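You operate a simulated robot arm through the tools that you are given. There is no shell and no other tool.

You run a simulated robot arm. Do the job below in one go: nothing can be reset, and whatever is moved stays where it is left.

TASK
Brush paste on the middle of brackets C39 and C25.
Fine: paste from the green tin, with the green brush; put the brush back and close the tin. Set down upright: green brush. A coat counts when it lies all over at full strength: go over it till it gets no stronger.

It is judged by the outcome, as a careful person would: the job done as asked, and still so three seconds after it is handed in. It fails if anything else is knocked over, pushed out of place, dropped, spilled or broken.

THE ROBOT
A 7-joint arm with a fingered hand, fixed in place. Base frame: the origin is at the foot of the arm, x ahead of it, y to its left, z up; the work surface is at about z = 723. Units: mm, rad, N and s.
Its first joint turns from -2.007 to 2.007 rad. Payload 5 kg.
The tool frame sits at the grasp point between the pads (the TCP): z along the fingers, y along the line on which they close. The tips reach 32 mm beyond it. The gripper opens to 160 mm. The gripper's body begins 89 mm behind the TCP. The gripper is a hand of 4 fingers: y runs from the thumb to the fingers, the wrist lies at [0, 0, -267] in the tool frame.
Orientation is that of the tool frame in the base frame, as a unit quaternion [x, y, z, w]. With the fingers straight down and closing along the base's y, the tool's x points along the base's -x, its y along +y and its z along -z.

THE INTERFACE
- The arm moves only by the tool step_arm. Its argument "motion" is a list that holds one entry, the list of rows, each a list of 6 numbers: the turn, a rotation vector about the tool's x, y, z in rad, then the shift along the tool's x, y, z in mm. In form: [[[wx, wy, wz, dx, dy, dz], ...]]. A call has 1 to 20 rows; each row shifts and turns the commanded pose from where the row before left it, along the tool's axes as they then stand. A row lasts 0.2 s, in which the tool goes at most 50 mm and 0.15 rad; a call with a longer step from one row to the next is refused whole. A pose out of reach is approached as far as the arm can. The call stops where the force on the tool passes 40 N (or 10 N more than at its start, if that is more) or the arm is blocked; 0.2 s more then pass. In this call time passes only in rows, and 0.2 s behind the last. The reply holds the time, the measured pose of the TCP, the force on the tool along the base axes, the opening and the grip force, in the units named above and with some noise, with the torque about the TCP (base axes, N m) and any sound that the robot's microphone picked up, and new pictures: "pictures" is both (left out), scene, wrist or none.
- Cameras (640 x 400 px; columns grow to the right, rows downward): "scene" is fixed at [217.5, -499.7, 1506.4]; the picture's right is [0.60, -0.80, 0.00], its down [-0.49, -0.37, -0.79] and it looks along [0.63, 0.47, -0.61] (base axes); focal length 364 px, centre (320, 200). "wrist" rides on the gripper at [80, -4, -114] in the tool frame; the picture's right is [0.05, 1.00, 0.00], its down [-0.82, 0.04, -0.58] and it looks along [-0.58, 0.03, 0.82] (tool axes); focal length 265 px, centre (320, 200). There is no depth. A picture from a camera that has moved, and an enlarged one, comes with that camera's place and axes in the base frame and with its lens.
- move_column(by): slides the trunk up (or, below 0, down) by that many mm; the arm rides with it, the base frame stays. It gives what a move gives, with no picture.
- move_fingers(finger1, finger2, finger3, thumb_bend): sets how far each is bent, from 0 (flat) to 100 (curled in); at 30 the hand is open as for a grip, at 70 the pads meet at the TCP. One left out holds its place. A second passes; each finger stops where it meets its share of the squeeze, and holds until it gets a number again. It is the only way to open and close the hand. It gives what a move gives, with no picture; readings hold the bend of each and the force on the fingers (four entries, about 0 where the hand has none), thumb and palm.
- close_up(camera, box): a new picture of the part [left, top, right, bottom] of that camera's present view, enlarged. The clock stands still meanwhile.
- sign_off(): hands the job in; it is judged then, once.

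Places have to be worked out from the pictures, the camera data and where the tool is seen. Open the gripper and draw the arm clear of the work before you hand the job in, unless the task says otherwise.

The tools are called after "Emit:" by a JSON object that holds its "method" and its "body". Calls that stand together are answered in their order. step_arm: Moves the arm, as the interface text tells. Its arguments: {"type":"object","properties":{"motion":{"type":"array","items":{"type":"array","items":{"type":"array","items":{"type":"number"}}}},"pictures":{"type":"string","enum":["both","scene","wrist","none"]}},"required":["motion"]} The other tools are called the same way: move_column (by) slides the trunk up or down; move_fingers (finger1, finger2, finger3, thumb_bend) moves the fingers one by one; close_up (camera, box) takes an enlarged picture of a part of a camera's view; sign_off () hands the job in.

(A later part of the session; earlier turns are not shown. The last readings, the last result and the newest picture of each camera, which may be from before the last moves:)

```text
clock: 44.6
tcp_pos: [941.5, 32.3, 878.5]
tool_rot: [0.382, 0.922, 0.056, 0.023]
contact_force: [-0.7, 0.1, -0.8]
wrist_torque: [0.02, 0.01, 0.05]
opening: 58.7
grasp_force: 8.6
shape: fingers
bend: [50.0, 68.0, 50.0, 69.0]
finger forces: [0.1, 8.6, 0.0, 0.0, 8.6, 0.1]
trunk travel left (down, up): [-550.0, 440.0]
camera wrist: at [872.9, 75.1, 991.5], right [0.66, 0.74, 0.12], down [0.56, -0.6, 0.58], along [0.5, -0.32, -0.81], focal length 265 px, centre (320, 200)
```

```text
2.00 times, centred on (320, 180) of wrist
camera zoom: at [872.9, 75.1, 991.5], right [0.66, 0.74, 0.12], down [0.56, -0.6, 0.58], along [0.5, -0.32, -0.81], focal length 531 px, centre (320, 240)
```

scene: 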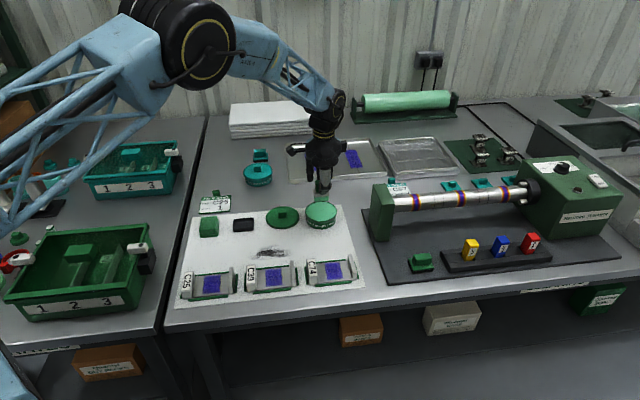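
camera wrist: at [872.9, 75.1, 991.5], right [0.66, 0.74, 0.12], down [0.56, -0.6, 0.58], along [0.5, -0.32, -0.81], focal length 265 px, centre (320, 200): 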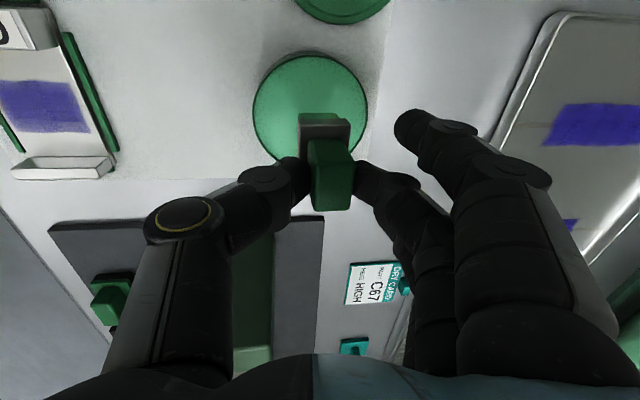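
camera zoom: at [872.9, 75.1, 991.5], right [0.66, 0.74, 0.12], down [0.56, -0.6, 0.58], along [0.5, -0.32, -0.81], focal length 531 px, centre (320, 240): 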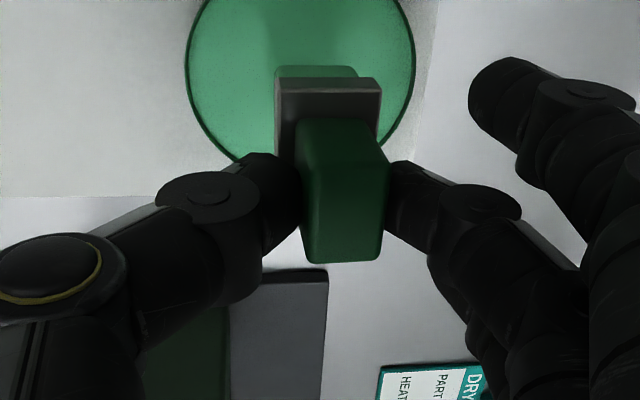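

The brush is well loaded. I'll carry it to near C39 and look at the bracket from above with the wrist camera.

Emit:
{"method": "step_arm", "body": {"motion": [[[0, 0, 0, 17.7, -36.7, -4.4], [0, 0, 0, 17.7, -36.7, -4.4], [0, 0, 0, 17.7, -36.7, -4.4], [0, 0, 0, 17.7, -36.7, -4.4], [0, 0, 0, 17.7, -36.7, -4.4], [0, 0, 0, 17.7, -36.7, -4.4], [0, 0, 0, 0, 0, 0]]], "pictures": "both"}}

Emit:
{"method": "close_up", "body": {"camera": "wrist", "box": [200, 0, 440, 180]}}

Emit:
{"method": "close_up", "body": {"camera": "scene", "box": [160, 180, 360, 310]}}

```text
clock: 46.2
tcp_pos: [709.6, -48.3, 876.1]
tool_rot: [0.382, 0.922, 0.056, 0.024]
contact_force: [-0.3, 1.0, 0.0]
wrist_torque: [-0.02, -0.01, 0.03]
opening: 58.6
grasp_force: 8.7
shape: fingers
bend: [50.0, 68.0, 50.0, 69.0]
finger forces: [0.1, 8.6, 0.0, 0.1, 8.5, 0.0]
trunk travel left (down, up): [-550.0, 440.0]
camera wrist: at [640.6, -6.4, 989.6], right [0.66, 0.74, 0.12], down [0.56, -0.6, 0.58], along [0.5, -0.32, -0.81], focal length 265 px, centre (320, 200)
```

scene: 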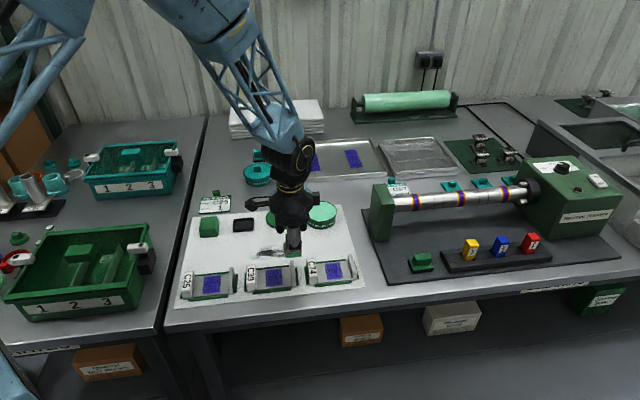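
wrist: 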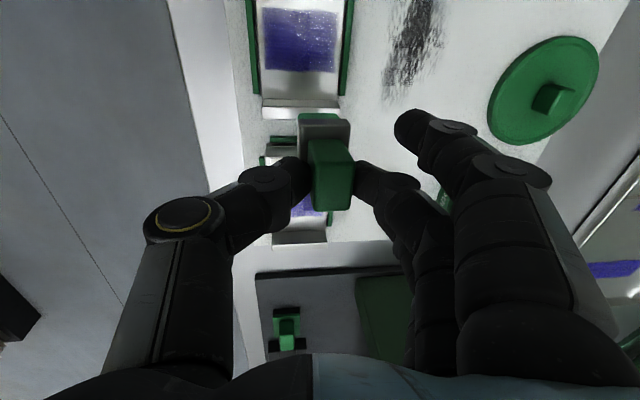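

```text
2.22 times, centred on (320, 90) of wrist
camera zoom: at [640.6, -6.4, 989.6], right [0.66, 0.74, 0.12], down [0.56, -0.6, 0.58], along [0.5, -0.32, -0.81], focal length 590 px, centre (320, 444)
```

zoom: 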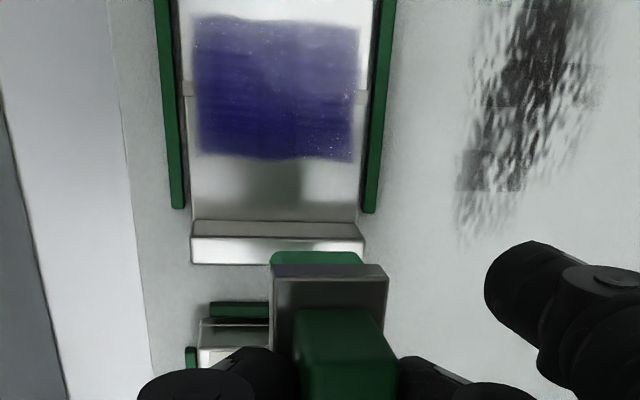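

```text
3.08 times, centred on (260, 245) of scene
camera zoom: at [217.5, -499.7, 1506.4], right [0.6, -0.8, 0.0], down [-0.49, -0.37, -0.79], along [0.63, 0.47, -0.61], focal length 1118 px, centre (505, 62)
```

zoom: 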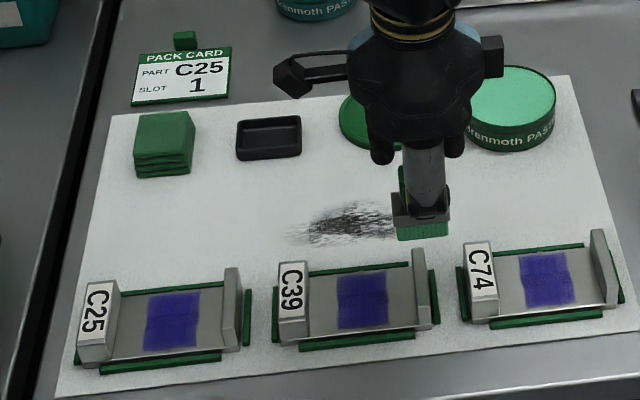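

The C39 patch is centred at about (667, -10), about 60 mm across × 44 mm along the bracket, which matches the brush width. I'll position over its near end and come down most of the way.

Emit:
{"method": "step_arm", "body": {"motion": [[[0, 0, 0, 30.2, -13.2, -1.6], [0, 0, 0, 30.2, -13.2, -1.6], [0, 0, 0, 0, -3.5, 28.8], [0, 0, 0, 0, -3.0, 24.8], [0, 0, 0, 0, 0, 0]]], "pictures": "both"}}

Emit:
{"method": "close_up", "body": {"camera": "scene", "box": [230, 220, 310, 300]}}

Emit:
{"method": "close_up", "body": {"camera": "wrist", "box": [200, 0, 440, 240]}}

```text
clock: 47.4
tcp_pos: [649.0, -25.8, 824.2]
tool_rot: [0.382, 0.922, 0.056, 0.023]
contact_force: [0.2, -0.1, -0.6]
wrist_torque: [-0.01, 0.02, 0.01]
opening: 58.1
grasp_force: 8.6
shape: fingers
bend: [50.0, 68.0, 50.0, 69.0]
finger forces: [0.1, 8.5, 0.0, 0.1, 8.5, 0.1]
trunk travel left (down, up): [-550.0, 440.0]
camera wrist: at [580.0, 17.0, 938.1], right [0.66, 0.74, 0.12], down [0.56, -0.6, 0.58], along [0.5, -0.32, -0.81], focal length 265 px, centre (320, 200)
```

scene: 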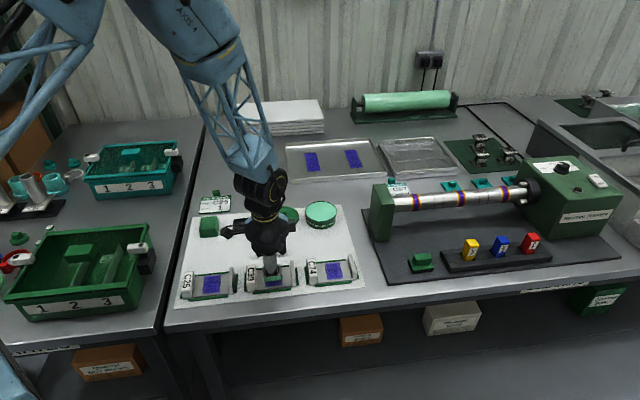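
wrist: 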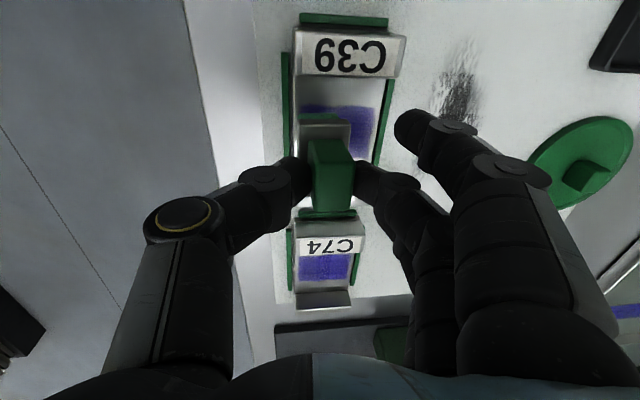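

```text
5.00 times, centred on (270, 260) of scene
camera zoom: at [217.5, -499.7, 1506.4], right [0.6, -0.8, 0.0], down [-0.49, -0.37, -0.79], along [0.63, 0.47, -0.61], focal length 1817 px, centre (570, -100)
```

zoom: 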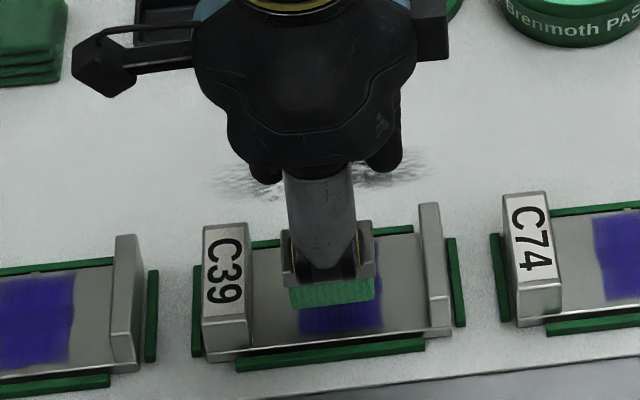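

```text
1.67 times, centred on (320, 120) of wrist
camera zoom: at [580.0, 17.0, 938.1], right [0.66, 0.74, 0.12], down [0.56, -0.6, 0.58], along [0.5, -0.32, -0.81], focal length 442 px, centre (320, 333)
```

zoom: 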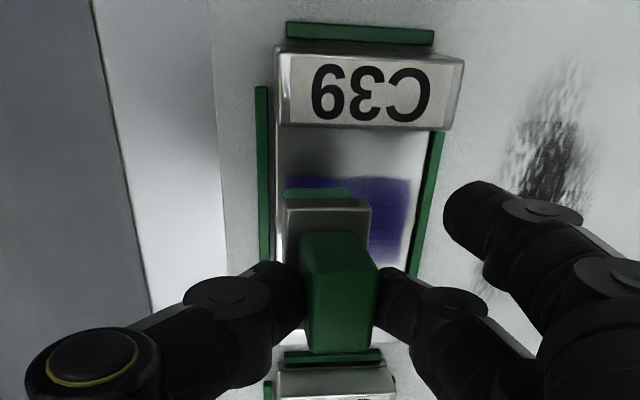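

Alignment is good: bristles span the patch length within about 1 mm. I'll lower slowly to contact.

Emit:
{"method": "step_arm", "body": {"motion": [[[0, 0, 0, 0, -0.7, 5.96], [0, 0, 0, 0, -0.7, 5.96], [0, 0, 0, 0, 0, 0]]], "pictures": "none"}}

Emit:
{"method": "step_arm", "body": {"motion": [[[0, 0, 0, 0, -0.36, 2.98], [0, 0, 0, 0, 0, 0]]], "pictures": "none"}}

Emit:
{"method": "close_up", "body": {"camera": "scene", "box": [240, 240, 300, 300]}}

```text
clock: 48.2
tcp_pos: [647.7, -24.9, 814.7]
tool_rot: [0.382, 0.922, 0.055, 0.022]
contact_force: [0.4, -0.4, 0.2]
wrist_torque: [-0.02, -0.02, 0.01]
opening: 58.2
grasp_force: 8.3
shape: fingers
bend: [50.0, 68.0, 50.0, 69.0]
finger forces: [0.1, 8.6, 0.1, 0.0, 8.6, 0.1]
trunk travel left (down, up): [-550.0, 440.0]
```

```text
clock: 48.8
tcp_pos: [648.8, -24.2, 809.4]
tool_rot: [0.382, 0.922, 0.056, 0.022]
contact_force: [0.7, 0.4, -0.3]
wrist_torque: [-0.01, -0.04, 0.04]
opening: 58.0
grasp_force: 8.0
shape: fingers
bend: [50.0, 68.0, 50.0, 69.0]
finger forces: [0.1, 8.4, 0.1, 0.0, 8.5, 0.0]
trunk travel left (down, up): [-550.0, 440.0]
```

```text
6.67 times, centred on (270, 270) of scene
camera zoom: at [217.5, -499.7, 1506.4], right [0.6, -0.8, 0.0], down [-0.49, -0.37, -0.79], along [0.63, 0.47, -0.61], focal length 2423 px, centre (653, -267)
```

zoom: 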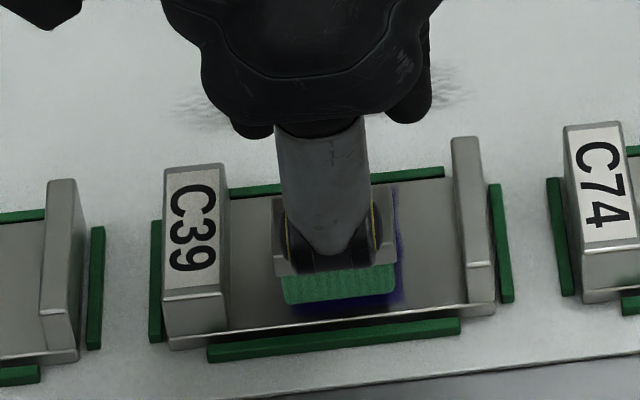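

Still above the surface, and the brush sits about 2.5 mm toward the label end; I'll correct that and continue down to contact.

Emit:
{"method": "step_arm", "body": {"motion": [[[0, 0, 0, -2.5, 0, 0], [0, 0, 0, 0, -0.36, 2.98], [0, 0, 0, 0, 0, 0]]], "pictures": "none"}}

Emit:
{"method": "step_arm", "body": {"motion": [[[0, 0, 0, 0, -0.24, 1.99], [0, 0, 0, 0, 0, 0]]], "pictures": "none"}}

Emit:
{"method": "close_up", "body": {"camera": "scene", "box": [240, 240, 300, 300]}}

```text
clock: 49.6
tcp_pos: [651.0, -26.7, 804.7]
tool_rot: [0.382, 0.922, 0.055, 0.022]
contact_force: [-0.1, -0.9, -0.3]
wrist_torque: [0.03, -0.02, 0.0]
opening: 58.4
grasp_force: 8.3
shape: fingers
bend: [50.0, 68.0, 50.0, 69.0]
finger forces: [0.0, 8.4, 0.0, 0.0, 8.5, 0.0]
trunk travel left (down, up): [-550.0, 440.0]
```

```text
clock: 50.2
tcp_pos: [650.8, -26.5, 803.3]
tool_rot: [0.382, 0.922, 0.056, 0.023]
contact_force: [-0.7, -0.1, -0.6]
wrist_torque: [0.06, -0.03, 0.03]
opening: 58.3
grasp_force: 8.1
shape: fingers
bend: [50.0, 68.0, 50.0, 69.0]
finger forces: [0.0, 8.5, 0.0, 0.0, 8.4, 0.2]
trunk travel left (down, up): [-550.0, 440.0]
```

```text
6.67 times, centred on (270, 270) of scene
camera zoom: at [217.5, -499.7, 1506.4], right [0.6, -0.8, 0.0], down [-0.49, -0.37, -0.79], along [0.63, 0.47, -0.61], focal length 2423 px, centre (653, -267)
```

zoom: 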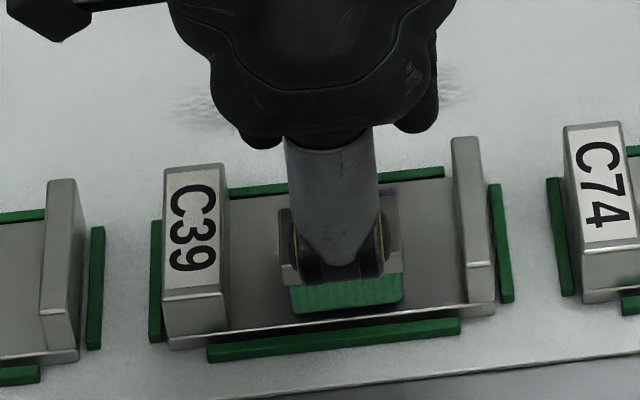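

Emit:
{"method": "step_arm", "body": {"motion": [[[0, 0, 0, 0, -0.24, 1.99], [0, 0, 0, 0, 0, 0]]], "pictures": "none"}}

Emit:
{"method": "step_arm", "body": {"motion": [[[0, 0, 0, 0, -0.18, 1.5], [0, 0, 0, 0, 0, 0]]], "pictures": "none"}}

Emit:
{"method": "close_up", "body": {"camera": "scene", "box": [240, 240, 300, 300]}}

```text
clock: 50.8
tcp_pos: [649.7, -26.9, 801.8]
tool_rot: [0.382, 0.922, 0.057, 0.022]
contact_force: [-0.2, -0.3, 2.5]
wrist_torque: [-0.01, 0.0, 0.05]
opening: 58.6
grasp_force: 8.8
shape: fingers
bend: [50.0, 68.0, 50.0, 69.0]
finger forces: [0.0, 8.5, 0.1, 0.0, 9.1, 0.0]
trunk travel left (down, up): [-550.0, 440.0]
```

```text
clock: 51.4
tcp_pos: [649.3, -27.6, 799.6]
tool_rot: [0.382, 0.922, 0.056, 0.024]
contact_force: [-2.9, -1.5, 10.4]
wrist_torque: [0.01, -0.02, -0.02]
opening: 58.2
grasp_force: 11.2
shape: fingers
bend: [50.0, 68.0, 50.0, 70.0]
finger forces: [0.1, 9.6, 0.1, 0.1, 12.3, 0.1]
trunk travel left (down, up): [-550.0, 440.0]
```

```text
6.67 times, centred on (270, 270) of scene
camera zoom: at [217.5, -499.7, 1506.4], right [0.6, -0.8, 0.0], down [-0.49, -0.37, -0.79], along [0.63, 0.47, -0.61], focal length 2423 px, centre (653, -267)
```

zoom: 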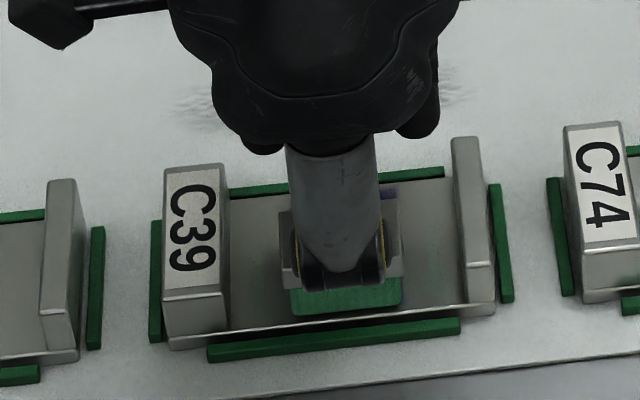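

Contact at about 10 N. I'll ease off 1 mm and sweep across the patch toward +e2.

Emit:
{"method": "step_arm", "body": {"motion": [[[0, 0, 0, 0, 0.12, -0.99], [0, 0, 0, 0, 5.96, 0.72], [0, 0, 0, 0, 5.96, 0.72], [0, 0, 0, 0, 5.96, 0.72], [0, 0, 0, 0, 5.96, 0.72], [0, 0, 0, 0, 5.96, 0.72], [0, 0, 0, 0, 5.96, 0.72], [0, 0, 0, 0, 0, 0]]], "pictures": "both"}}

Emit:
{"method": "close_up", "body": {"camera": "scene", "box": [240, 240, 300, 300]}}

Emit:
{"method": "close_up", "body": {"camera": "wrist", "box": [200, 0, 440, 240]}}

```text
clock: 53.2
tcp_pos: [674.4, -0.6, 801.0]
tool_rot: [0.382, 0.922, 0.056, 0.024]
contact_force: [-2.3, -3.0, 7.9]
wrist_torque: [-0.15, 0.16, 0.01]
opening: 56.3
grasp_force: 12.9
shape: fingers
bend: [50.0, 66.0, 50.0, 73.0]
finger forces: [0.0, 9.9, 0.0, 0.0, 15.7, 0.0]
trunk travel left (down, up): [-550.0, 440.0]
camera wrist: at [606.3, 41.6, 914.8], right [0.66, 0.74, 0.12], down [0.56, -0.6, 0.58], along [0.5, -0.32, -0.81], focal length 265 px, centre (320, 200)
```

scene: 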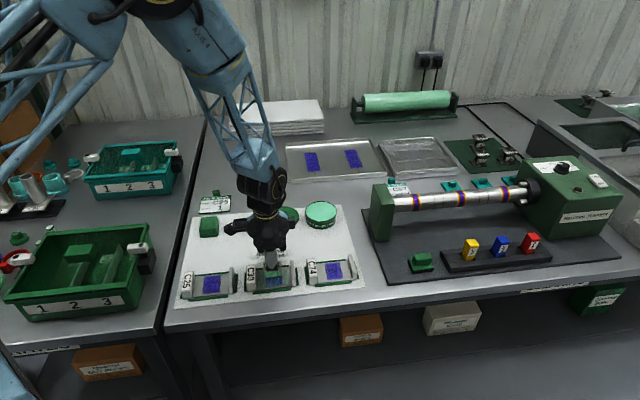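
wrist: 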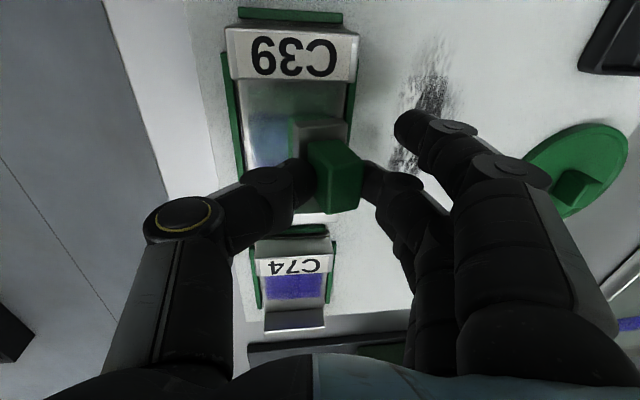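

```text
6.67 times, centred on (270, 270) of scene
camera zoom: at [217.5, -499.7, 1506.4], right [0.6, -0.8, 0.0], down [-0.49, -0.37, -0.79], along [0.63, 0.47, -0.61], focal length 2423 px, centre (653, -267)
```

zoom: 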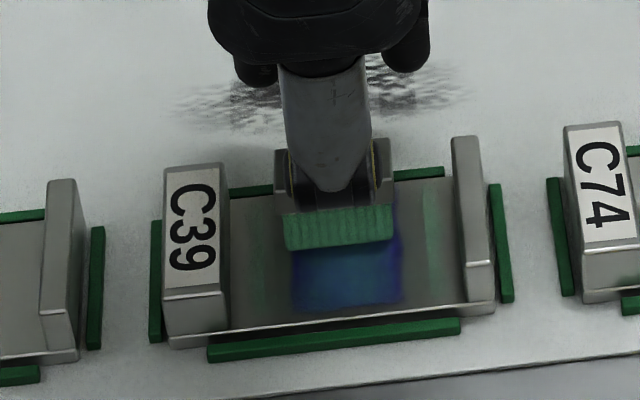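

```text
1.67 times, centred on (320, 120) of wrist
camera zoom: at [606.3, 41.6, 914.8], right [0.66, 0.74, 0.12], down [0.56, -0.6, 0.58], along [0.5, -0.32, -0.81], focal length 442 px, centre (320, 333)
```

zoom: 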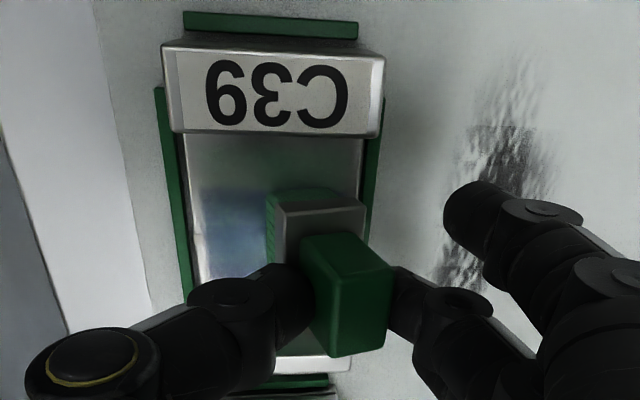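

The patch is starting to change colour, but the brush rolled a bit from drag and about 4 mm at the flange side is not covered. I'll lighten the pressure, shift 4 mm toward the flange and sweep back.

Emit:
{"method": "step_arm", "body": {"motion": [[[0, 0, 0, 0, 0.12, -0.99], [0, 0, 0, -4, 0, 0], [0, 0, 0, 0, -5.96, -0.72], [0, 0, 0, 0, -5.96, -0.72], [0, 0, 0, 0, -5.96, -0.72], [0, 0, 0, 0, -5.96, -0.72], [0, 0, 0, 0, -5.96, -0.72], [0, 0, 0, 0, -5.96, -0.72], [0, 0, 0, 0, 0, 0]]], "pictures": "none"}}

Emit:
{"method": "close_up", "body": {"camera": "scene", "box": [240, 240, 300, 300]}}

Emit:
{"method": "close_up", "body": {"camera": "wrist", "box": [200, 0, 440, 240]}}

```text
clock: 55.2
tcp_pos: [652.7, -29.6, 801.7]
tool_rot: [0.381, 0.922, 0.055, 0.022]
contact_force: [0.2, 0.8, 0.3]
wrist_torque: [0.02, -0.01, -0.01]
opening: 57.6
grasp_force: 8.3
shape: fingers
bend: [50.0, 68.0, 50.0, 70.0]
finger forces: [0.0, 8.4, 0.1, 0.0, 8.3, 0.0]
trunk travel left (down, up): [-550.0, 440.0]
```

```text
6.67 times, centred on (270, 270) of scene
camera zoom: at [217.5, -499.7, 1506.4], right [0.6, -0.8, 0.0], down [-0.49, -0.37, -0.79], along [0.63, 0.47, -0.61], focal length 2423 px, centre (653, -267)
```

zoom: 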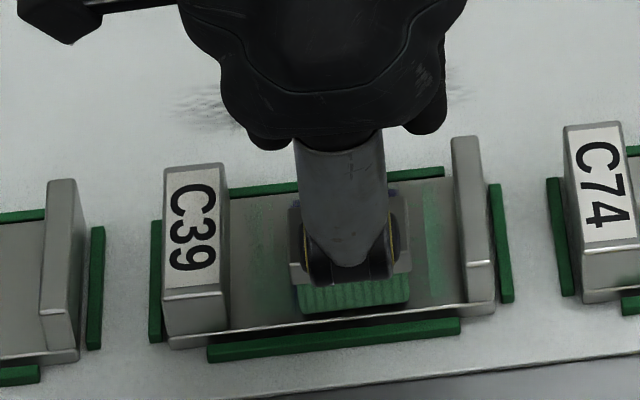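

```text
1.67 times, centred on (320, 120) of wrist
camera zoom: at [584.1, 13.2, 914.8], right [0.66, 0.74, 0.12], down [0.56, -0.6, 0.58], along [0.5, -0.32, -0.81], focal length 442 px, centre (320, 333)
```

zoom: 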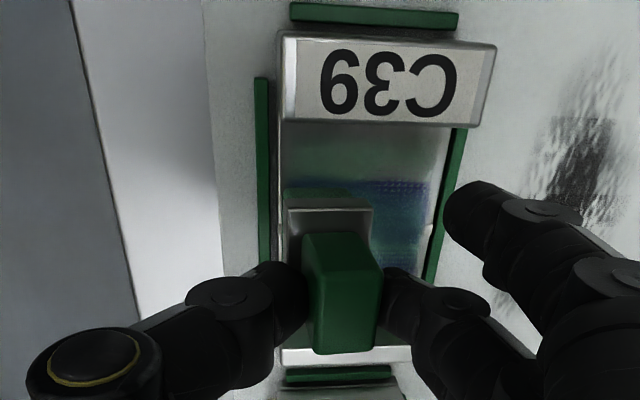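

Contact was light on the way back. I'll lift and step aside so the scene camera can see the patch.

Emit:
{"method": "step_arm", "body": {"motion": [[[0, 0, 0, 0, 1.8, -14.9], [0, 0, 0, 0, 1.8, -14.9], [0, 0, 0, 0, 39.7, 4.8], [0, 0, 0, 0, 39.7, 4.8], [0, 0, 0, 0, 0, 0]]], "pictures": "none"}}

Emit:
{"method": "close_up", "body": {"camera": "scene", "box": [230, 230, 310, 300]}}

Emit:
{"method": "close_up", "body": {"camera": "wrist", "box": [120, 0, 440, 240]}}

```text
clock: 56.4
tcp_pos: [709.2, 26.7, 832.0]
tool_rot: [0.382, 0.922, 0.056, 0.023]
contact_force: [-1.2, -0.1, 0.0]
wrist_torque: [-0.04, -0.01, 0.0]
opening: 57.5
grasp_force: 8.3
shape: fingers
bend: [50.0, 68.0, 50.0, 70.0]
finger forces: [0.0, 8.3, 0.0, 0.0, 8.5, 0.1]
trunk travel left (down, up): [-550.0, 440.0]
```

```text
5.71 times, centred on (270, 265) of scene
camera zoom: at [217.5, -499.7, 1506.4], right [0.6, -0.8, 0.0], down [-0.49, -0.37, -0.79], along [0.63, 0.47, -0.61], focal length 2077 px, centre (606, -171)
```

zoom: 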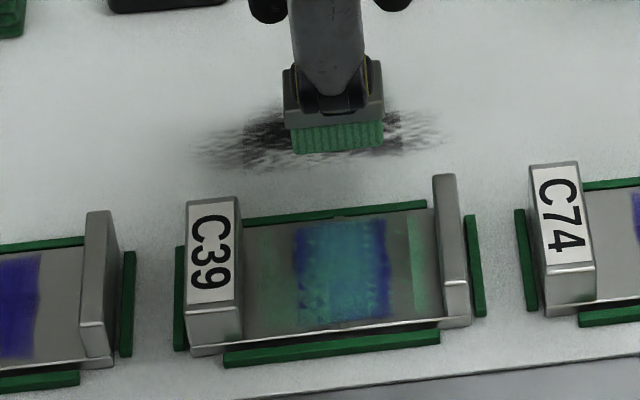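

```text
1.67 times, centred on (280, 120) of wrist
camera zoom: at [640.8, 69.6, 945.2], right [0.66, 0.74, 0.12], down [0.56, -0.6, 0.58], along [0.5, -0.32, -0.81], focal length 442 px, centre (387, 333)
```

zoom: 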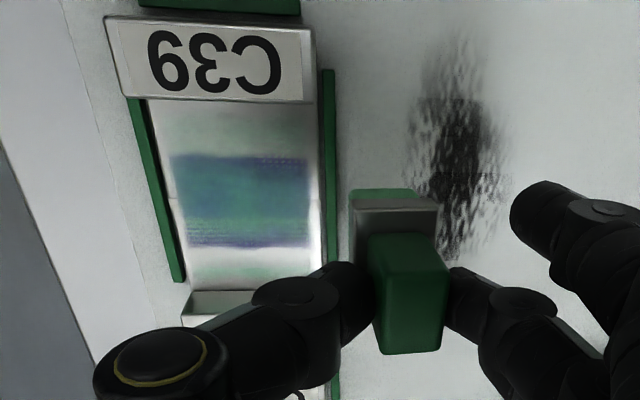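

Emit:
{"method": "close_up", "body": {"camera": "scene", "box": [254, 258, 294, 290]}}

Emit:
{"method": "close_up", "body": {"camera": "wrist", "box": [180, 40, 290, 160]}}

Emit:
{"method": "close_up", "body": {"camera": "scene", "box": [310, 255, 360, 290]}}

```text
12.50 times, centred on (274, 274) of scene
camera zoom: at [217.5, -499.7, 1506.4], right [0.6, -0.8, 0.0], down [-0.49, -0.37, -0.79], along [0.63, 0.47, -0.61], focal length 4543 px, centre (895, -725)
```

zoom: 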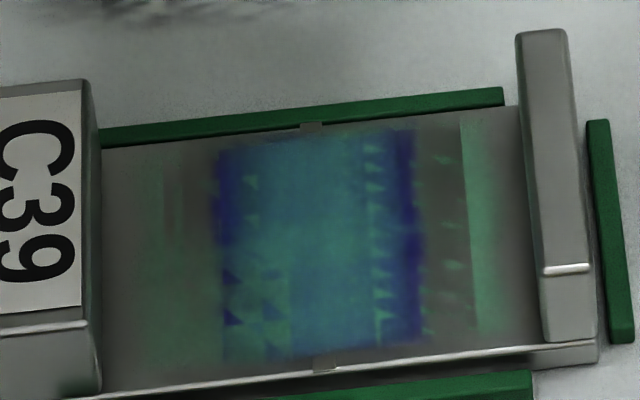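

```text
3.33 times, centred on (235, 100) of wrist
camera zoom: at [640.8, 69.6, 945.2], right [0.66, 0.74, 0.12], down [0.56, -0.6, 0.58], along [0.5, -0.32, -0.81], focal length 885 px, centre (603, 533)
```

zoom: 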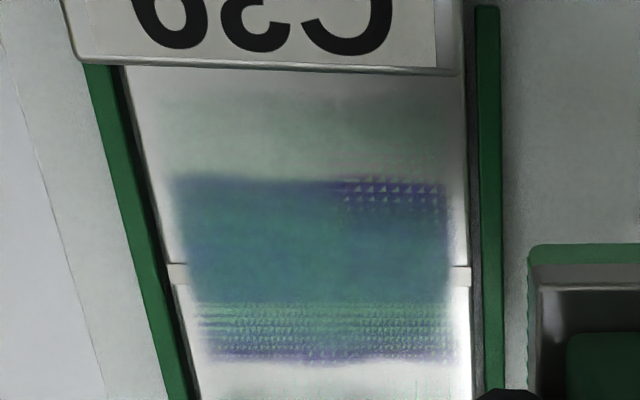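

```text
11.43 times, centred on (335, 272) of scene
camera zoom: at [217.5, -499.7, 1506.4], right [0.6, -0.8, 0.0], down [-0.49, -0.37, -0.79], along [0.63, 0.47, -0.61], focal length 4154 px, centre (149, -629)
```

zoom: 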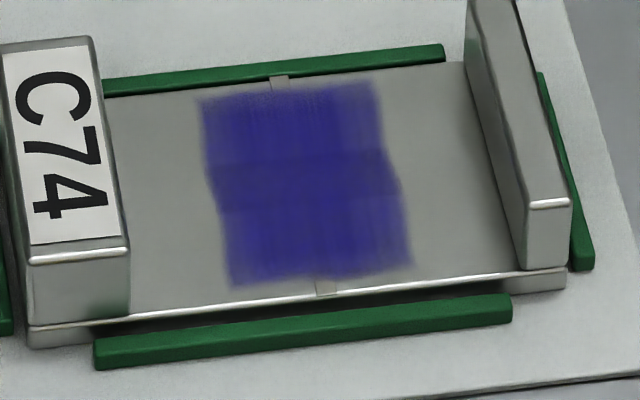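

The middle has gone teal (partial strength), with weaker strips toward both ends of the patch. I'll make more passes at different offsets along the bracket, starting toward the label end.

Emit:
{"method": "step_arm", "body": {"motion": [[[0, 0, 0, 8, -41.7, -5.0], [0, 0, 0, 0, -1.8, 14.9], [0, 0, 0, 0, -1.2, 9.9], [0, 0, 0, 0, -0.6, 5.0], [0, 0, 0, 0, 0, 0]]], "pictures": "none"}}

Emit:
{"method": "close_up", "body": {"camera": "scene", "box": [240, 240, 300, 300]}}

```text
clock: 57.6
tcp_pos: [674.7, 2.0, 801.0]
tool_rot: [0.381, 0.923, 0.055, 0.024]
contact_force: [0.4, -0.6, -0.1]
wrist_torque: [-0.02, 0.01, -0.01]
opening: 57.4
grasp_force: 8.5
shape: fingers
bend: [50.0, 68.0, 50.0, 70.0]
finger forces: [0.0, 8.4, 0.1, 0.0, 8.4, 0.1]
trunk travel left (down, up): [-550.0, 440.0]
```

```text
6.67 times, centred on (270, 270) of scene
camera zoom: at [217.5, -499.7, 1506.4], right [0.6, -0.8, 0.0], down [-0.49, -0.37, -0.79], along [0.63, 0.47, -0.61], focal length 2423 px, centre (653, -267)
```

zoom: 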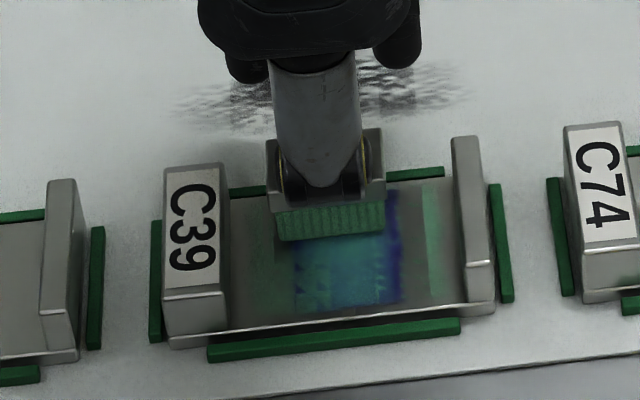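

Emit:
{"method": "step_arm", "body": {"motion": [[[0, 0, 0, 0, -0.12, 0.99], [0, 0, 0, 0, 0, 0]]], "pictures": "none"}}

Emit:
{"method": "step_arm", "body": {"motion": [[[0, 0, 0, 0, -0.12, 0.99], [0, 0, 0, 0, 0, 0]]], "pictures": "none"}}

```text
clock: 58.2
tcp_pos: [673.1, 2.9, 801.4]
tool_rot: [0.382, 0.922, 0.056, 0.023]
contact_force: [-0.4, 0.6, 0.6]
wrist_torque: [-0.01, -0.03, 0.02]
opening: 57.7
grasp_force: 8.5
shape: fingers
bend: [50.0, 68.0, 50.0, 70.0]
finger forces: [0.0, 8.4, 0.0, 0.0, 8.7, 0.0]
trunk travel left (down, up): [-550.0, 440.0]
```

```text
clock: 58.8
tcp_pos: [674.3, 2.8, 800.4]
tool_rot: [0.382, 0.922, 0.055, 0.023]
contact_force: [-0.9, -1.2, 6.1]
wrist_torque: [0.04, -0.07, 0.02]
opening: 57.3
grasp_force: 8.9
shape: fingers
bend: [50.0, 68.0, 50.0, 70.0]
finger forces: [0.0, 8.6, 0.1, 0.0, 10.1, 0.1]
trunk travel left (down, up): [-550.0, 440.0]
```

Contact at 6 N. Sweeping toward −e2 and then looking.

Emit:
{"method": "step_arm", "body": {"motion": [[[0, 0, 0, 0, -5.7, -0.69], [0, 0, 0, 0, -5.7, -0.69], [0, 0, 0, 0, -5.7, -0.69], [0, 0, 0, 0, -5.7, -0.69], [0, 0, 0, 0, -5.7, -0.69], [0, 0, 0, 0, -5.7, -0.69], [0, 0, 0, 0, -5.7, -0.69], [0, 0, 0, 0, 0, 0]]], "pictures": "none"}}

Emit:
{"method": "close_up", "body": {"camera": "scene", "box": [240, 240, 300, 300]}}

Emit:
{"method": "close_up", "body": {"camera": "wrist", "box": [200, 0, 440, 240]}}

```text
clock: 60.6
tcp_pos: [644.9, -26.2, 800.0]
tool_rot: [0.382, 0.922, 0.055, 0.023]
contact_force: [-0.4, 1.3, 2.2]
wrist_torque: [0.11, -0.1, 0.0]
opening: 57.8
grasp_force: 8.3
shape: fingers
bend: [50.0, 68.0, 50.0, 70.0]
finger forces: [0.0, 9.3, 0.0, 0.0, 8.1, 0.0]
trunk travel left (down, up): [-550.0, 440.0]
```

```text
6.67 times, centred on (270, 270) of scene
camera zoom: at [217.5, -499.7, 1506.4], right [0.6, -0.8, 0.0], down [-0.49, -0.37, -0.79], along [0.63, 0.47, -0.61], focal length 2423 px, centre (653, -267)
```

zoom: 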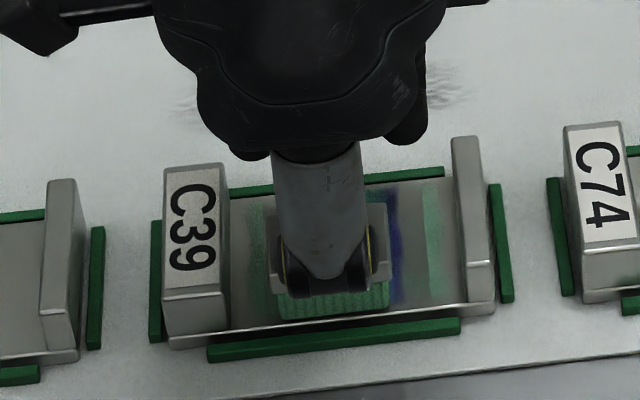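

```text
1.67 times, centred on (320, 120) of wrist
camera zoom: at [576.0, 16.4, 913.7], right [0.66, 0.74, 0.12], down [0.56, -0.6, 0.58], along [0.5, -0.32, -0.81], focal length 442 px, centre (320, 333)
```

zoom: 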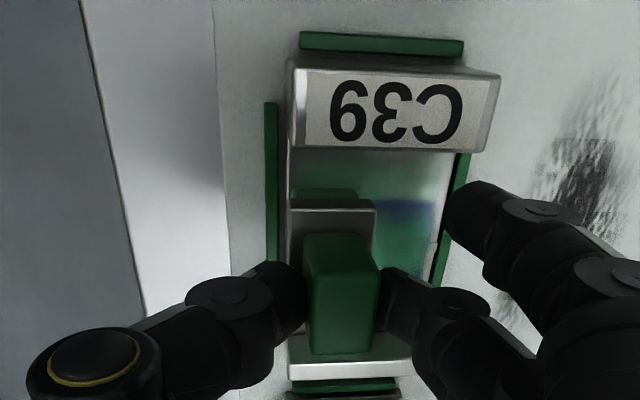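

Good, the sweep held steady. Now I'll shift 12 mm toward the flange (lifted 3 mm) and sweep +e2 and back.

Emit:
{"method": "step_arm", "body": {"motion": [[[0, 0, 0, 0, 0.36, -2.98], [0, 0, 0, -12, 0, 0], [0, 0, 0, 0, -0.36, 2.98], [0, 0, 0, 0, 5.7, 0.69], [0, 0, 0, 0, 5.7, 0.69], [0, 0, 0, 0, 5.7, 0.69], [0, 0, 0, 0, 5.7, 0.69], [0, 0, 0, 0, 5.7, 0.69], [0, 0, 0, 0, 5.7, 0.69], [0, 0, 0, 0, 5.7, 0.69], [0, 0, 0, 0, 0, 0]]], "pictures": "none"}}

Emit:
{"method": "close_up", "body": {"camera": "scene", "box": [240, 240, 300, 300]}}

Emit:
{"method": "close_up", "body": {"camera": "wrist", "box": [200, 0, 440, 240]}}

```text
clock: 63.0
tcp_pos: [681.9, -7.8, 802.2]
tool_rot: [0.382, 0.922, 0.055, 0.023]
contact_force: [-4.4, -4.9, 14.7]
wrist_torque: [-0.2, 0.24, 0.01]
opening: 56.0
grasp_force: 15.9
shape: fingers
bend: [50.0, 66.0, 50.0, 73.0]
finger forces: [0.1, 10.2, 0.1, 0.1, 21.9, 0.0]
trunk travel left (down, up): [-550.0, 440.0]
```

```text
6.67 times, centred on (270, 270) of scene
camera zoom: at [217.5, -499.7, 1506.4], right [0.6, -0.8, 0.0], down [-0.49, -0.37, -0.79], along [0.63, 0.47, -0.61], focal length 2423 px, centre (653, -267)
```

zoom: 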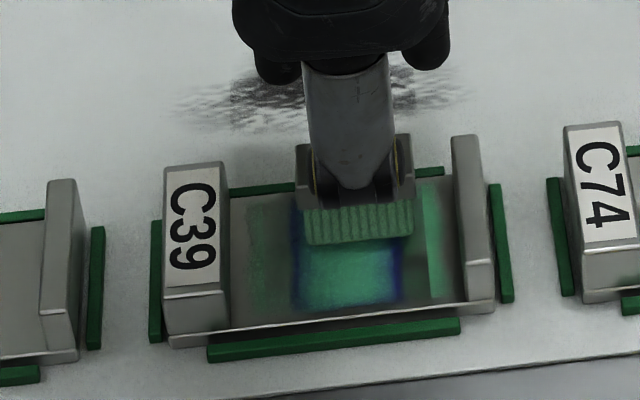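

```text
1.67 times, centred on (320, 120) of wrist
camera zoom: at [612.9, 36.3, 913.9], right [0.66, 0.74, 0.12], down [0.56, -0.6, 0.58], along [0.5, -0.32, -0.81], focal length 442 px, centre (320, 333)
```

zoom: 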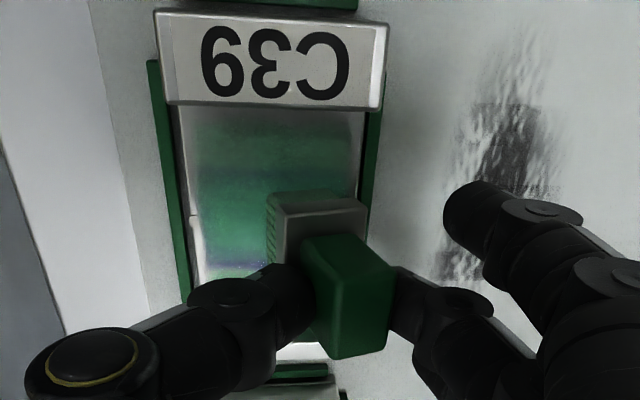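

Sweeping +e2 makes the brush roll and dig in (15 N), so I'll paint only in the −e2 direction. Easing up 2 mm, then sweeping back.

Emit:
{"method": "step_arm", "body": {"motion": [[[0, 0, 0, 0, 0.24, -1.99], [0, 0, 0, 0, -5.7, -0.69], [0, 0, 0, 0, -5.7, -0.57], [0, 0, 0, 0, -5.7, -0.45], [0, 0, 0, 0, -5.7, -0.45], [0, 0, 0, 0, -5.7, -0.45], [0, 0, 0, 0, -5.7, -0.45], [0, 0, 0, 0, -5.7, -0.69], [0, 0, 0, 0, 0, 0]]], "pictures": "none"}}

Emit:
{"method": "step_arm", "body": {"motion": [[[0, 0, 0, 0, 1.8, -14.9], [0, 0, 0, 0, 1.8, -14.9], [0, 0, 0, 0, 39.7, 4.8], [0, 0, 0, 0, 39.7, 4.8], [0, 0, 0, 0, 0, 0]]], "pictures": "none"}}

Emit:
{"method": "close_up", "body": {"camera": "scene", "box": [254, 258, 294, 290]}}

Emit:
{"method": "close_up", "body": {"camera": "wrist", "box": [120, 0, 440, 240]}}

Emit:
{"method": "close_up", "body": {"camera": "scene", "box": [230, 220, 310, 300]}}

```text
clock: 65.0
tcp_pos: [652.9, -34.2, 801.1]
tool_rot: [0.382, 0.922, 0.056, 0.023]
contact_force: [-0.1, -0.6, 1.2]
wrist_torque: [0.05, -0.03, -0.02]
opening: 57.4
grasp_force: 8.2
shape: fingers
bend: [50.0, 68.0, 50.0, 70.0]
finger forces: [0.1, 8.4, 0.0, 0.0, 8.4, 0.1]
trunk travel left (down, up): [-550.0, 440.0]
```

```text
clock: 66.2
tcp_pos: [708.7, 21.3, 830.8]
tool_rot: [0.382, 0.922, 0.056, 0.023]
contact_force: [0.1, 0.8, -1.5]
wrist_torque: [0.02, -0.02, 0.02]
opening: 57.5
grasp_force: 8.3
shape: fingers
bend: [50.0, 68.0, 50.0, 70.0]
finger forces: [0.0, 8.5, 0.1, 0.0, 8.4, 0.0]
trunk travel left (down, up): [-550.0, 440.0]
```

```text
12.50 times, centred on (274, 274) of scene
camera zoom: at [217.5, -499.7, 1506.4], right [0.6, -0.8, 0.0], down [-0.49, -0.37, -0.79], along [0.63, 0.47, -0.61], focal length 4543 px, centre (895, -725)
```

zoom: 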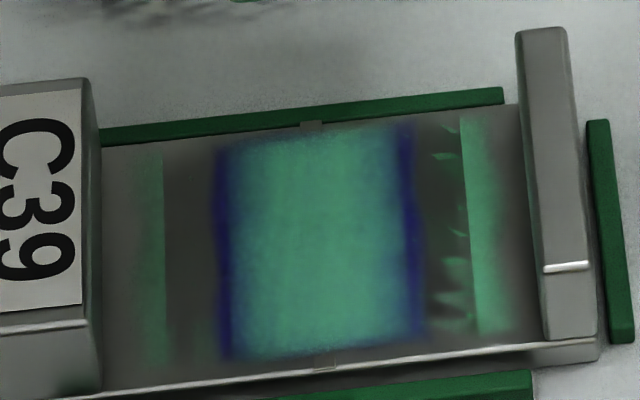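

```text
1.67 times, centred on (280, 120) of wrist
camera zoom: at [639.8, 64.3, 944.2], right [0.67, 0.74, 0.12], down [0.56, -0.6, 0.58], along [0.5, -0.32, -0.81], focal length 442 px, centre (387, 333)
```

zoom: 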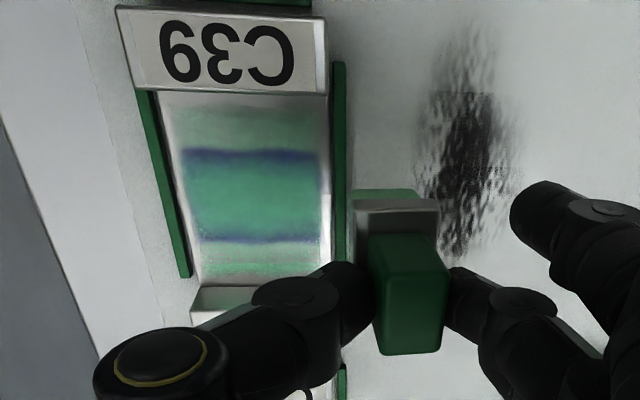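

```text
5.00 times, centred on (270, 260) of scene
camera zoom: at [217.5, -499.7, 1506.4], right [0.6, -0.8, 0.0], down [-0.49, -0.37, -0.79], along [0.63, 0.47, -0.61], focal length 1817 px, centre (570, -100)
```

zoom: 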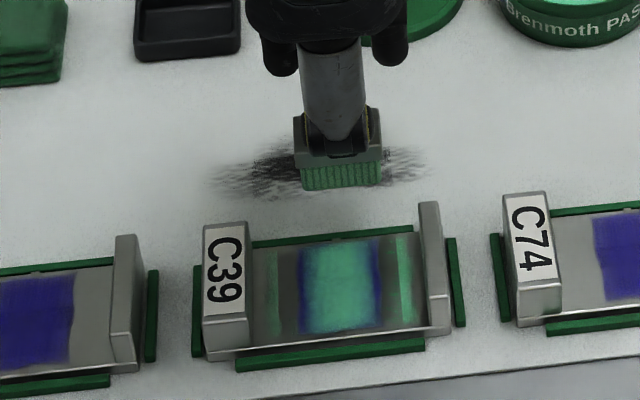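

The centre is turning solid green, but thin blue strips remain at both ends of the patch along the bracket. I'll test a pass further toward the flange (offset +12) to see whether that strip takes paste.

Emit:
{"method": "step_arm", "body": {"motion": [[[0, 0, 0, -7, -38.4, -4.6], [0, 0, 0, 0, -1.8, 14.9], [0, 0, 0, 0, -1.2, 9.9], [0, 0, 0, 0, -0.6, 5.0], [0, 0, 0, 0, -0.06, 0.5], [0, 0, 0, 0, 0, 0]]], "pictures": "none"}}

Emit:
{"method": "close_up", "body": {"camera": "scene", "box": [240, 240, 300, 300]}}

```text
clock: 67.6
tcp_pos: [687.9, -10.1, 800.2]
tool_rot: [0.382, 0.922, 0.056, 0.023]
contact_force: [0.1, -0.7, 3.8]
wrist_torque: [0.03, -0.06, -0.03]
opening: 57.5
grasp_force: 8.7
shape: fingers
bend: [50.0, 68.0, 50.0, 70.0]
finger forces: [0.0, 8.3, 0.0, 0.0, 9.0, 0.0]
trunk travel left (down, up): [-550.0, 440.0]
```

```text
6.67 times, centred on (270, 270) of scene
camera zoom: at [217.5, -499.7, 1506.4], right [0.6, -0.8, 0.0], down [-0.49, -0.37, -0.79], along [0.63, 0.47, -0.61], focal length 2423 px, centre (653, -267)
```

zoom: 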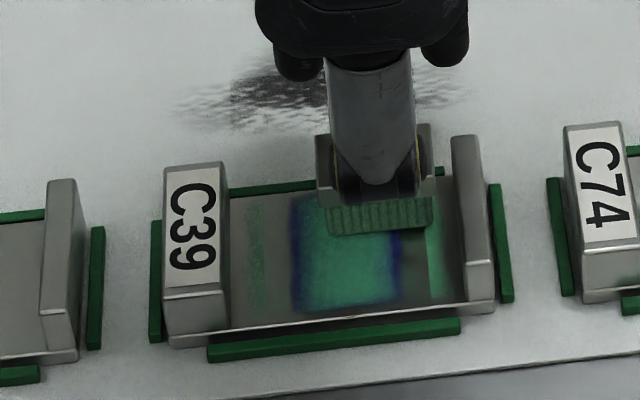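

Emit:
{"method": "step_arm", "body": {"motion": [[[0, 0, 0, 0, -5.7, -0.63], [0, 0, 0, 0, -5.7, -0.63], [0, 0, 0, 0, -5.7, -0.63], [0, 0, 0, 0, -5.7, -0.63], [0, 0, 0, 0, -5.7, -0.63], [0, 0, 0, 0, -5.7, -0.63], [0, 0, 0, 0, -5.7, -0.63], [0, 0, 0, 0, 1.8, -14.9], [0, 0, 0, 0, 1.8, -14.9], [0, 0, 0, 0, 39.7, 4.8], [0, 0, 0, 0, 39.7, 4.8], [0, 0, 0, 0, 0, 0]]], "pictures": "none"}}

Emit:
{"method": "close_up", "body": {"camera": "scene", "box": [254, 258, 294, 290]}}

Emit:
{"method": "close_up", "body": {"camera": "wrist", "box": [120, 0, 320, 160]}}

Emit:
{"method": "close_up", "body": {"camera": "scene", "box": [230, 220, 310, 300]}}

```text
clock: 70.2
tcp_pos: [716.1, 19.2, 830.4]
tool_rot: [0.383, 0.922, 0.055, 0.023]
contact_force: [0.3, -0.7, -0.5]
wrist_torque: [-0.01, 0.03, -0.03]
opening: 57.5
grasp_force: 8.4
shape: fingers
bend: [50.0, 68.0, 50.0, 70.0]
finger forces: [0.1, 8.5, 0.0, 0.0, 8.5, 0.1]
trunk travel left (down, up): [-550.0, 440.0]
```

```text
12.50 times, centred on (274, 274) of scene
camera zoom: at [217.5, -499.7, 1506.4], right [0.6, -0.8, 0.0], down [-0.49, -0.37, -0.79], along [0.63, 0.47, -0.61], focal length 4543 px, centre (895, -725)
```

zoom: 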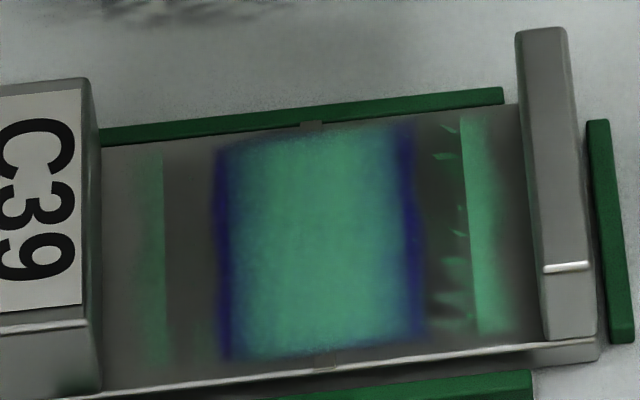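

```text
2.50 times, centred on (220, 80) of wrist
camera zoom: at [647.2, 61.2, 944.2], right [0.67, 0.74, 0.12], down [0.56, -0.6, 0.58], along [0.5, -0.32, -0.81], focal length 664 px, centre (570, 500)
```

zoom: 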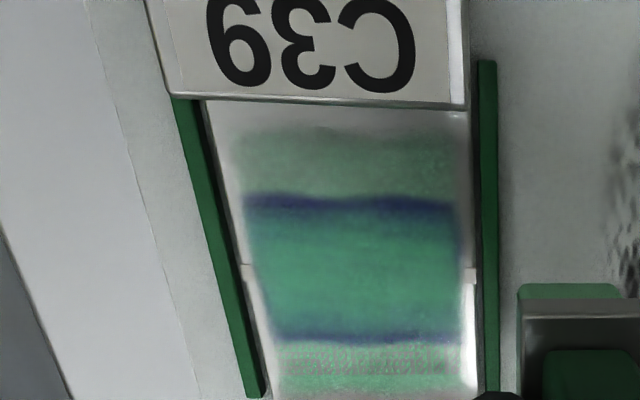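

```text
5.00 times, centred on (270, 260) of scene
camera zoom: at [217.5, -499.7, 1506.4], right [0.6, -0.8, 0.0], down [-0.49, -0.37, -0.79], along [0.63, 0.47, -0.61], focal length 1817 px, centre (570, -100)
```

zoom: 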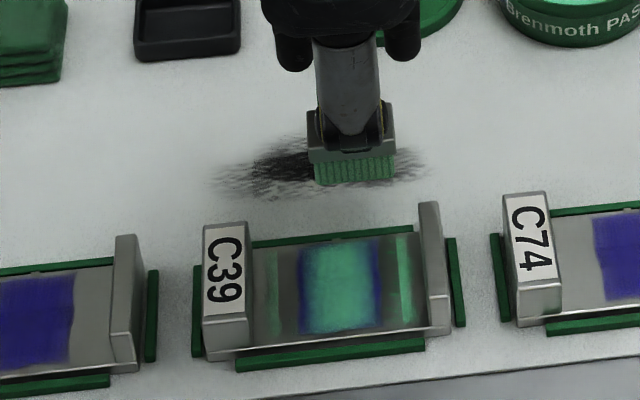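

The coat film spreads over the whole floor; the blue end strips didn't change, so I'll build strength with repeated passes over the patch. Next: two sweeps centred on the patch.

Emit:
{"method": "step_arm", "body": {"motion": [[[0, 0, 0, 12, -42.2, -5.1], [0, 0, 0, 0, -1.8, 14.9], [0, 0, 0, 0, -1.8, 14.9], [0, 0, 0, 0, -0.1, 0.8], [0, 0, 0, 0, -7.94, -0.86], [0, 0, 0, 0, -7.94, -0.86], [0, 0, 0, 0, -7.94, -0.86], [0, 0, 0, 0, -7.94, -0.86], [0, 0, 0, 0, -7.94, -0.86], [0, 0, 0, 0, 0.42, -3.48], [0, 0, 0, 0, 39.7, 4.8], [0, 0, 0, 0, -0.36, 2.98], [0, 0, 0, 0, -7.94, -0.86], [0, 0, 0, 0, -7.94, -0.86], [0, 0, 0, 0, -7.94, -0.86], [0, 0, 0, 0, -7.94, -0.86], [0, 0, 0, 0, -7.94, -0.86], [0, 0, 0, 0, 0, 0]]], "pictures": "none"}}

Emit:
{"method": "step_arm", "body": {"motion": [[[0, 0, 0, 0, 1.8, -14.9], [0, 0, 0, 0, 1.8, -14.9], [0, 0, 0, 0, 39.7, 4.8], [0, 0, 0, 0, 39.7, 4.8], [0, 0, 0, 0, 0, 0]]], "pictures": "none"}}

Emit:
{"method": "close_up", "body": {"camera": "scene", "box": [254, 258, 294, 290]}}

Emit:
{"method": "close_up", "body": {"camera": "wrist", "box": [120, 0, 320, 160]}}

Emit:
{"method": "close_up", "body": {"camera": "scene", "box": [230, 220, 310, 300]}}

```text
clock: 74.0
tcp_pos: [648.7, -31.4, 799.2]
tool_rot: [0.382, 0.922, 0.055, 0.024]
contact_force: [2.3, 1.8, 5.8]
wrist_torque: [0.12, -0.12, 0.0]
opening: 56.7
grasp_force: 8.4
shape: fingers
bend: [50.0, 68.0, 50.0, 70.0]
finger forces: [0.1, 10.2, 0.1, 0.2, 7.8, 0.0]
trunk travel left (down, up): [-550.0, 440.0]
```

```text
clock: 75.2
tcp_pos: [705.1, 25.3, 829.8]
tool_rot: [0.383, 0.922, 0.056, 0.023]
contact_force: [-0.3, -0.6, 0.0]
wrist_torque: [-0.04, 0.02, -0.01]
opening: 56.9
grasp_force: 8.3
shape: fingers
bend: [50.0, 68.0, 50.0, 70.0]
finger forces: [0.0, 8.9, 0.1, 0.1, 8.7, 0.1]
trunk travel left (down, up): [-550.0, 440.0]
```

```text
12.50 times, centred on (274, 274) of scene
camera zoom: at [217.5, -499.7, 1506.4], right [0.6, -0.8, 0.0], down [-0.49, -0.37, -0.79], along [0.63, 0.47, -0.61], focal length 4543 px, centre (895, -725)
```

zoom: 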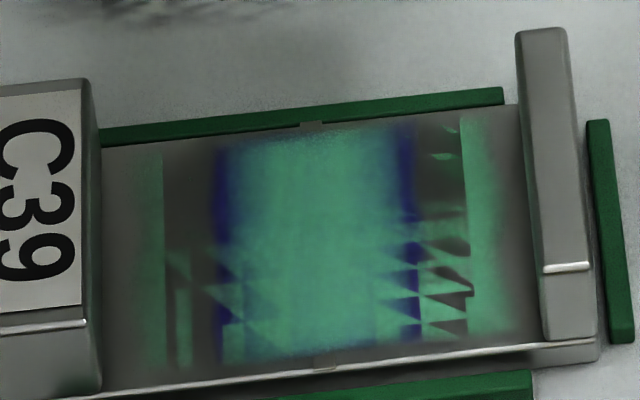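

```text
2.50 times, centred on (220, 80) of wrist
camera zoom: at [637.3, 67.6, 942.8], right [0.67, 0.74, 0.12], down [0.56, -0.6, 0.58], along [0.5, -0.32, -0.81], focal length 664 px, centre (570, 500)
```

zoom: 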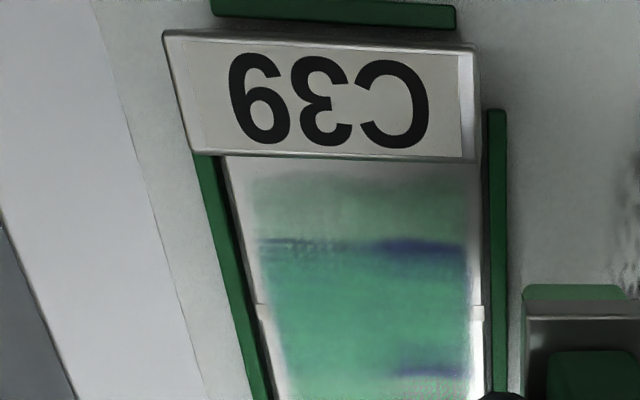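

```text
5.00 times, centred on (270, 260) of scene
camera zoom: at [217.5, -499.7, 1506.4], right [0.6, -0.8, 0.0], down [-0.49, -0.37, -0.79], along [0.63, 0.47, -0.61], focal length 1817 px, centre (570, -100)
```

zoom: 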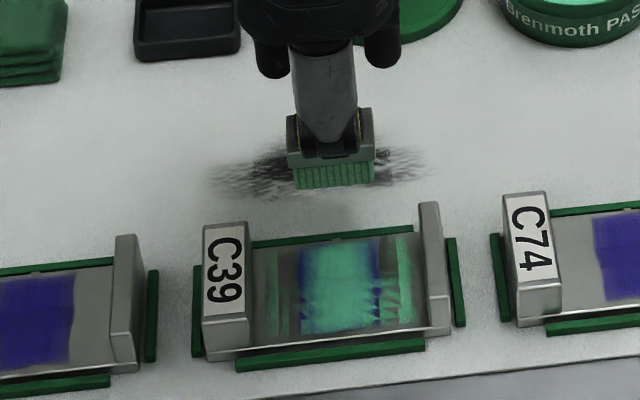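

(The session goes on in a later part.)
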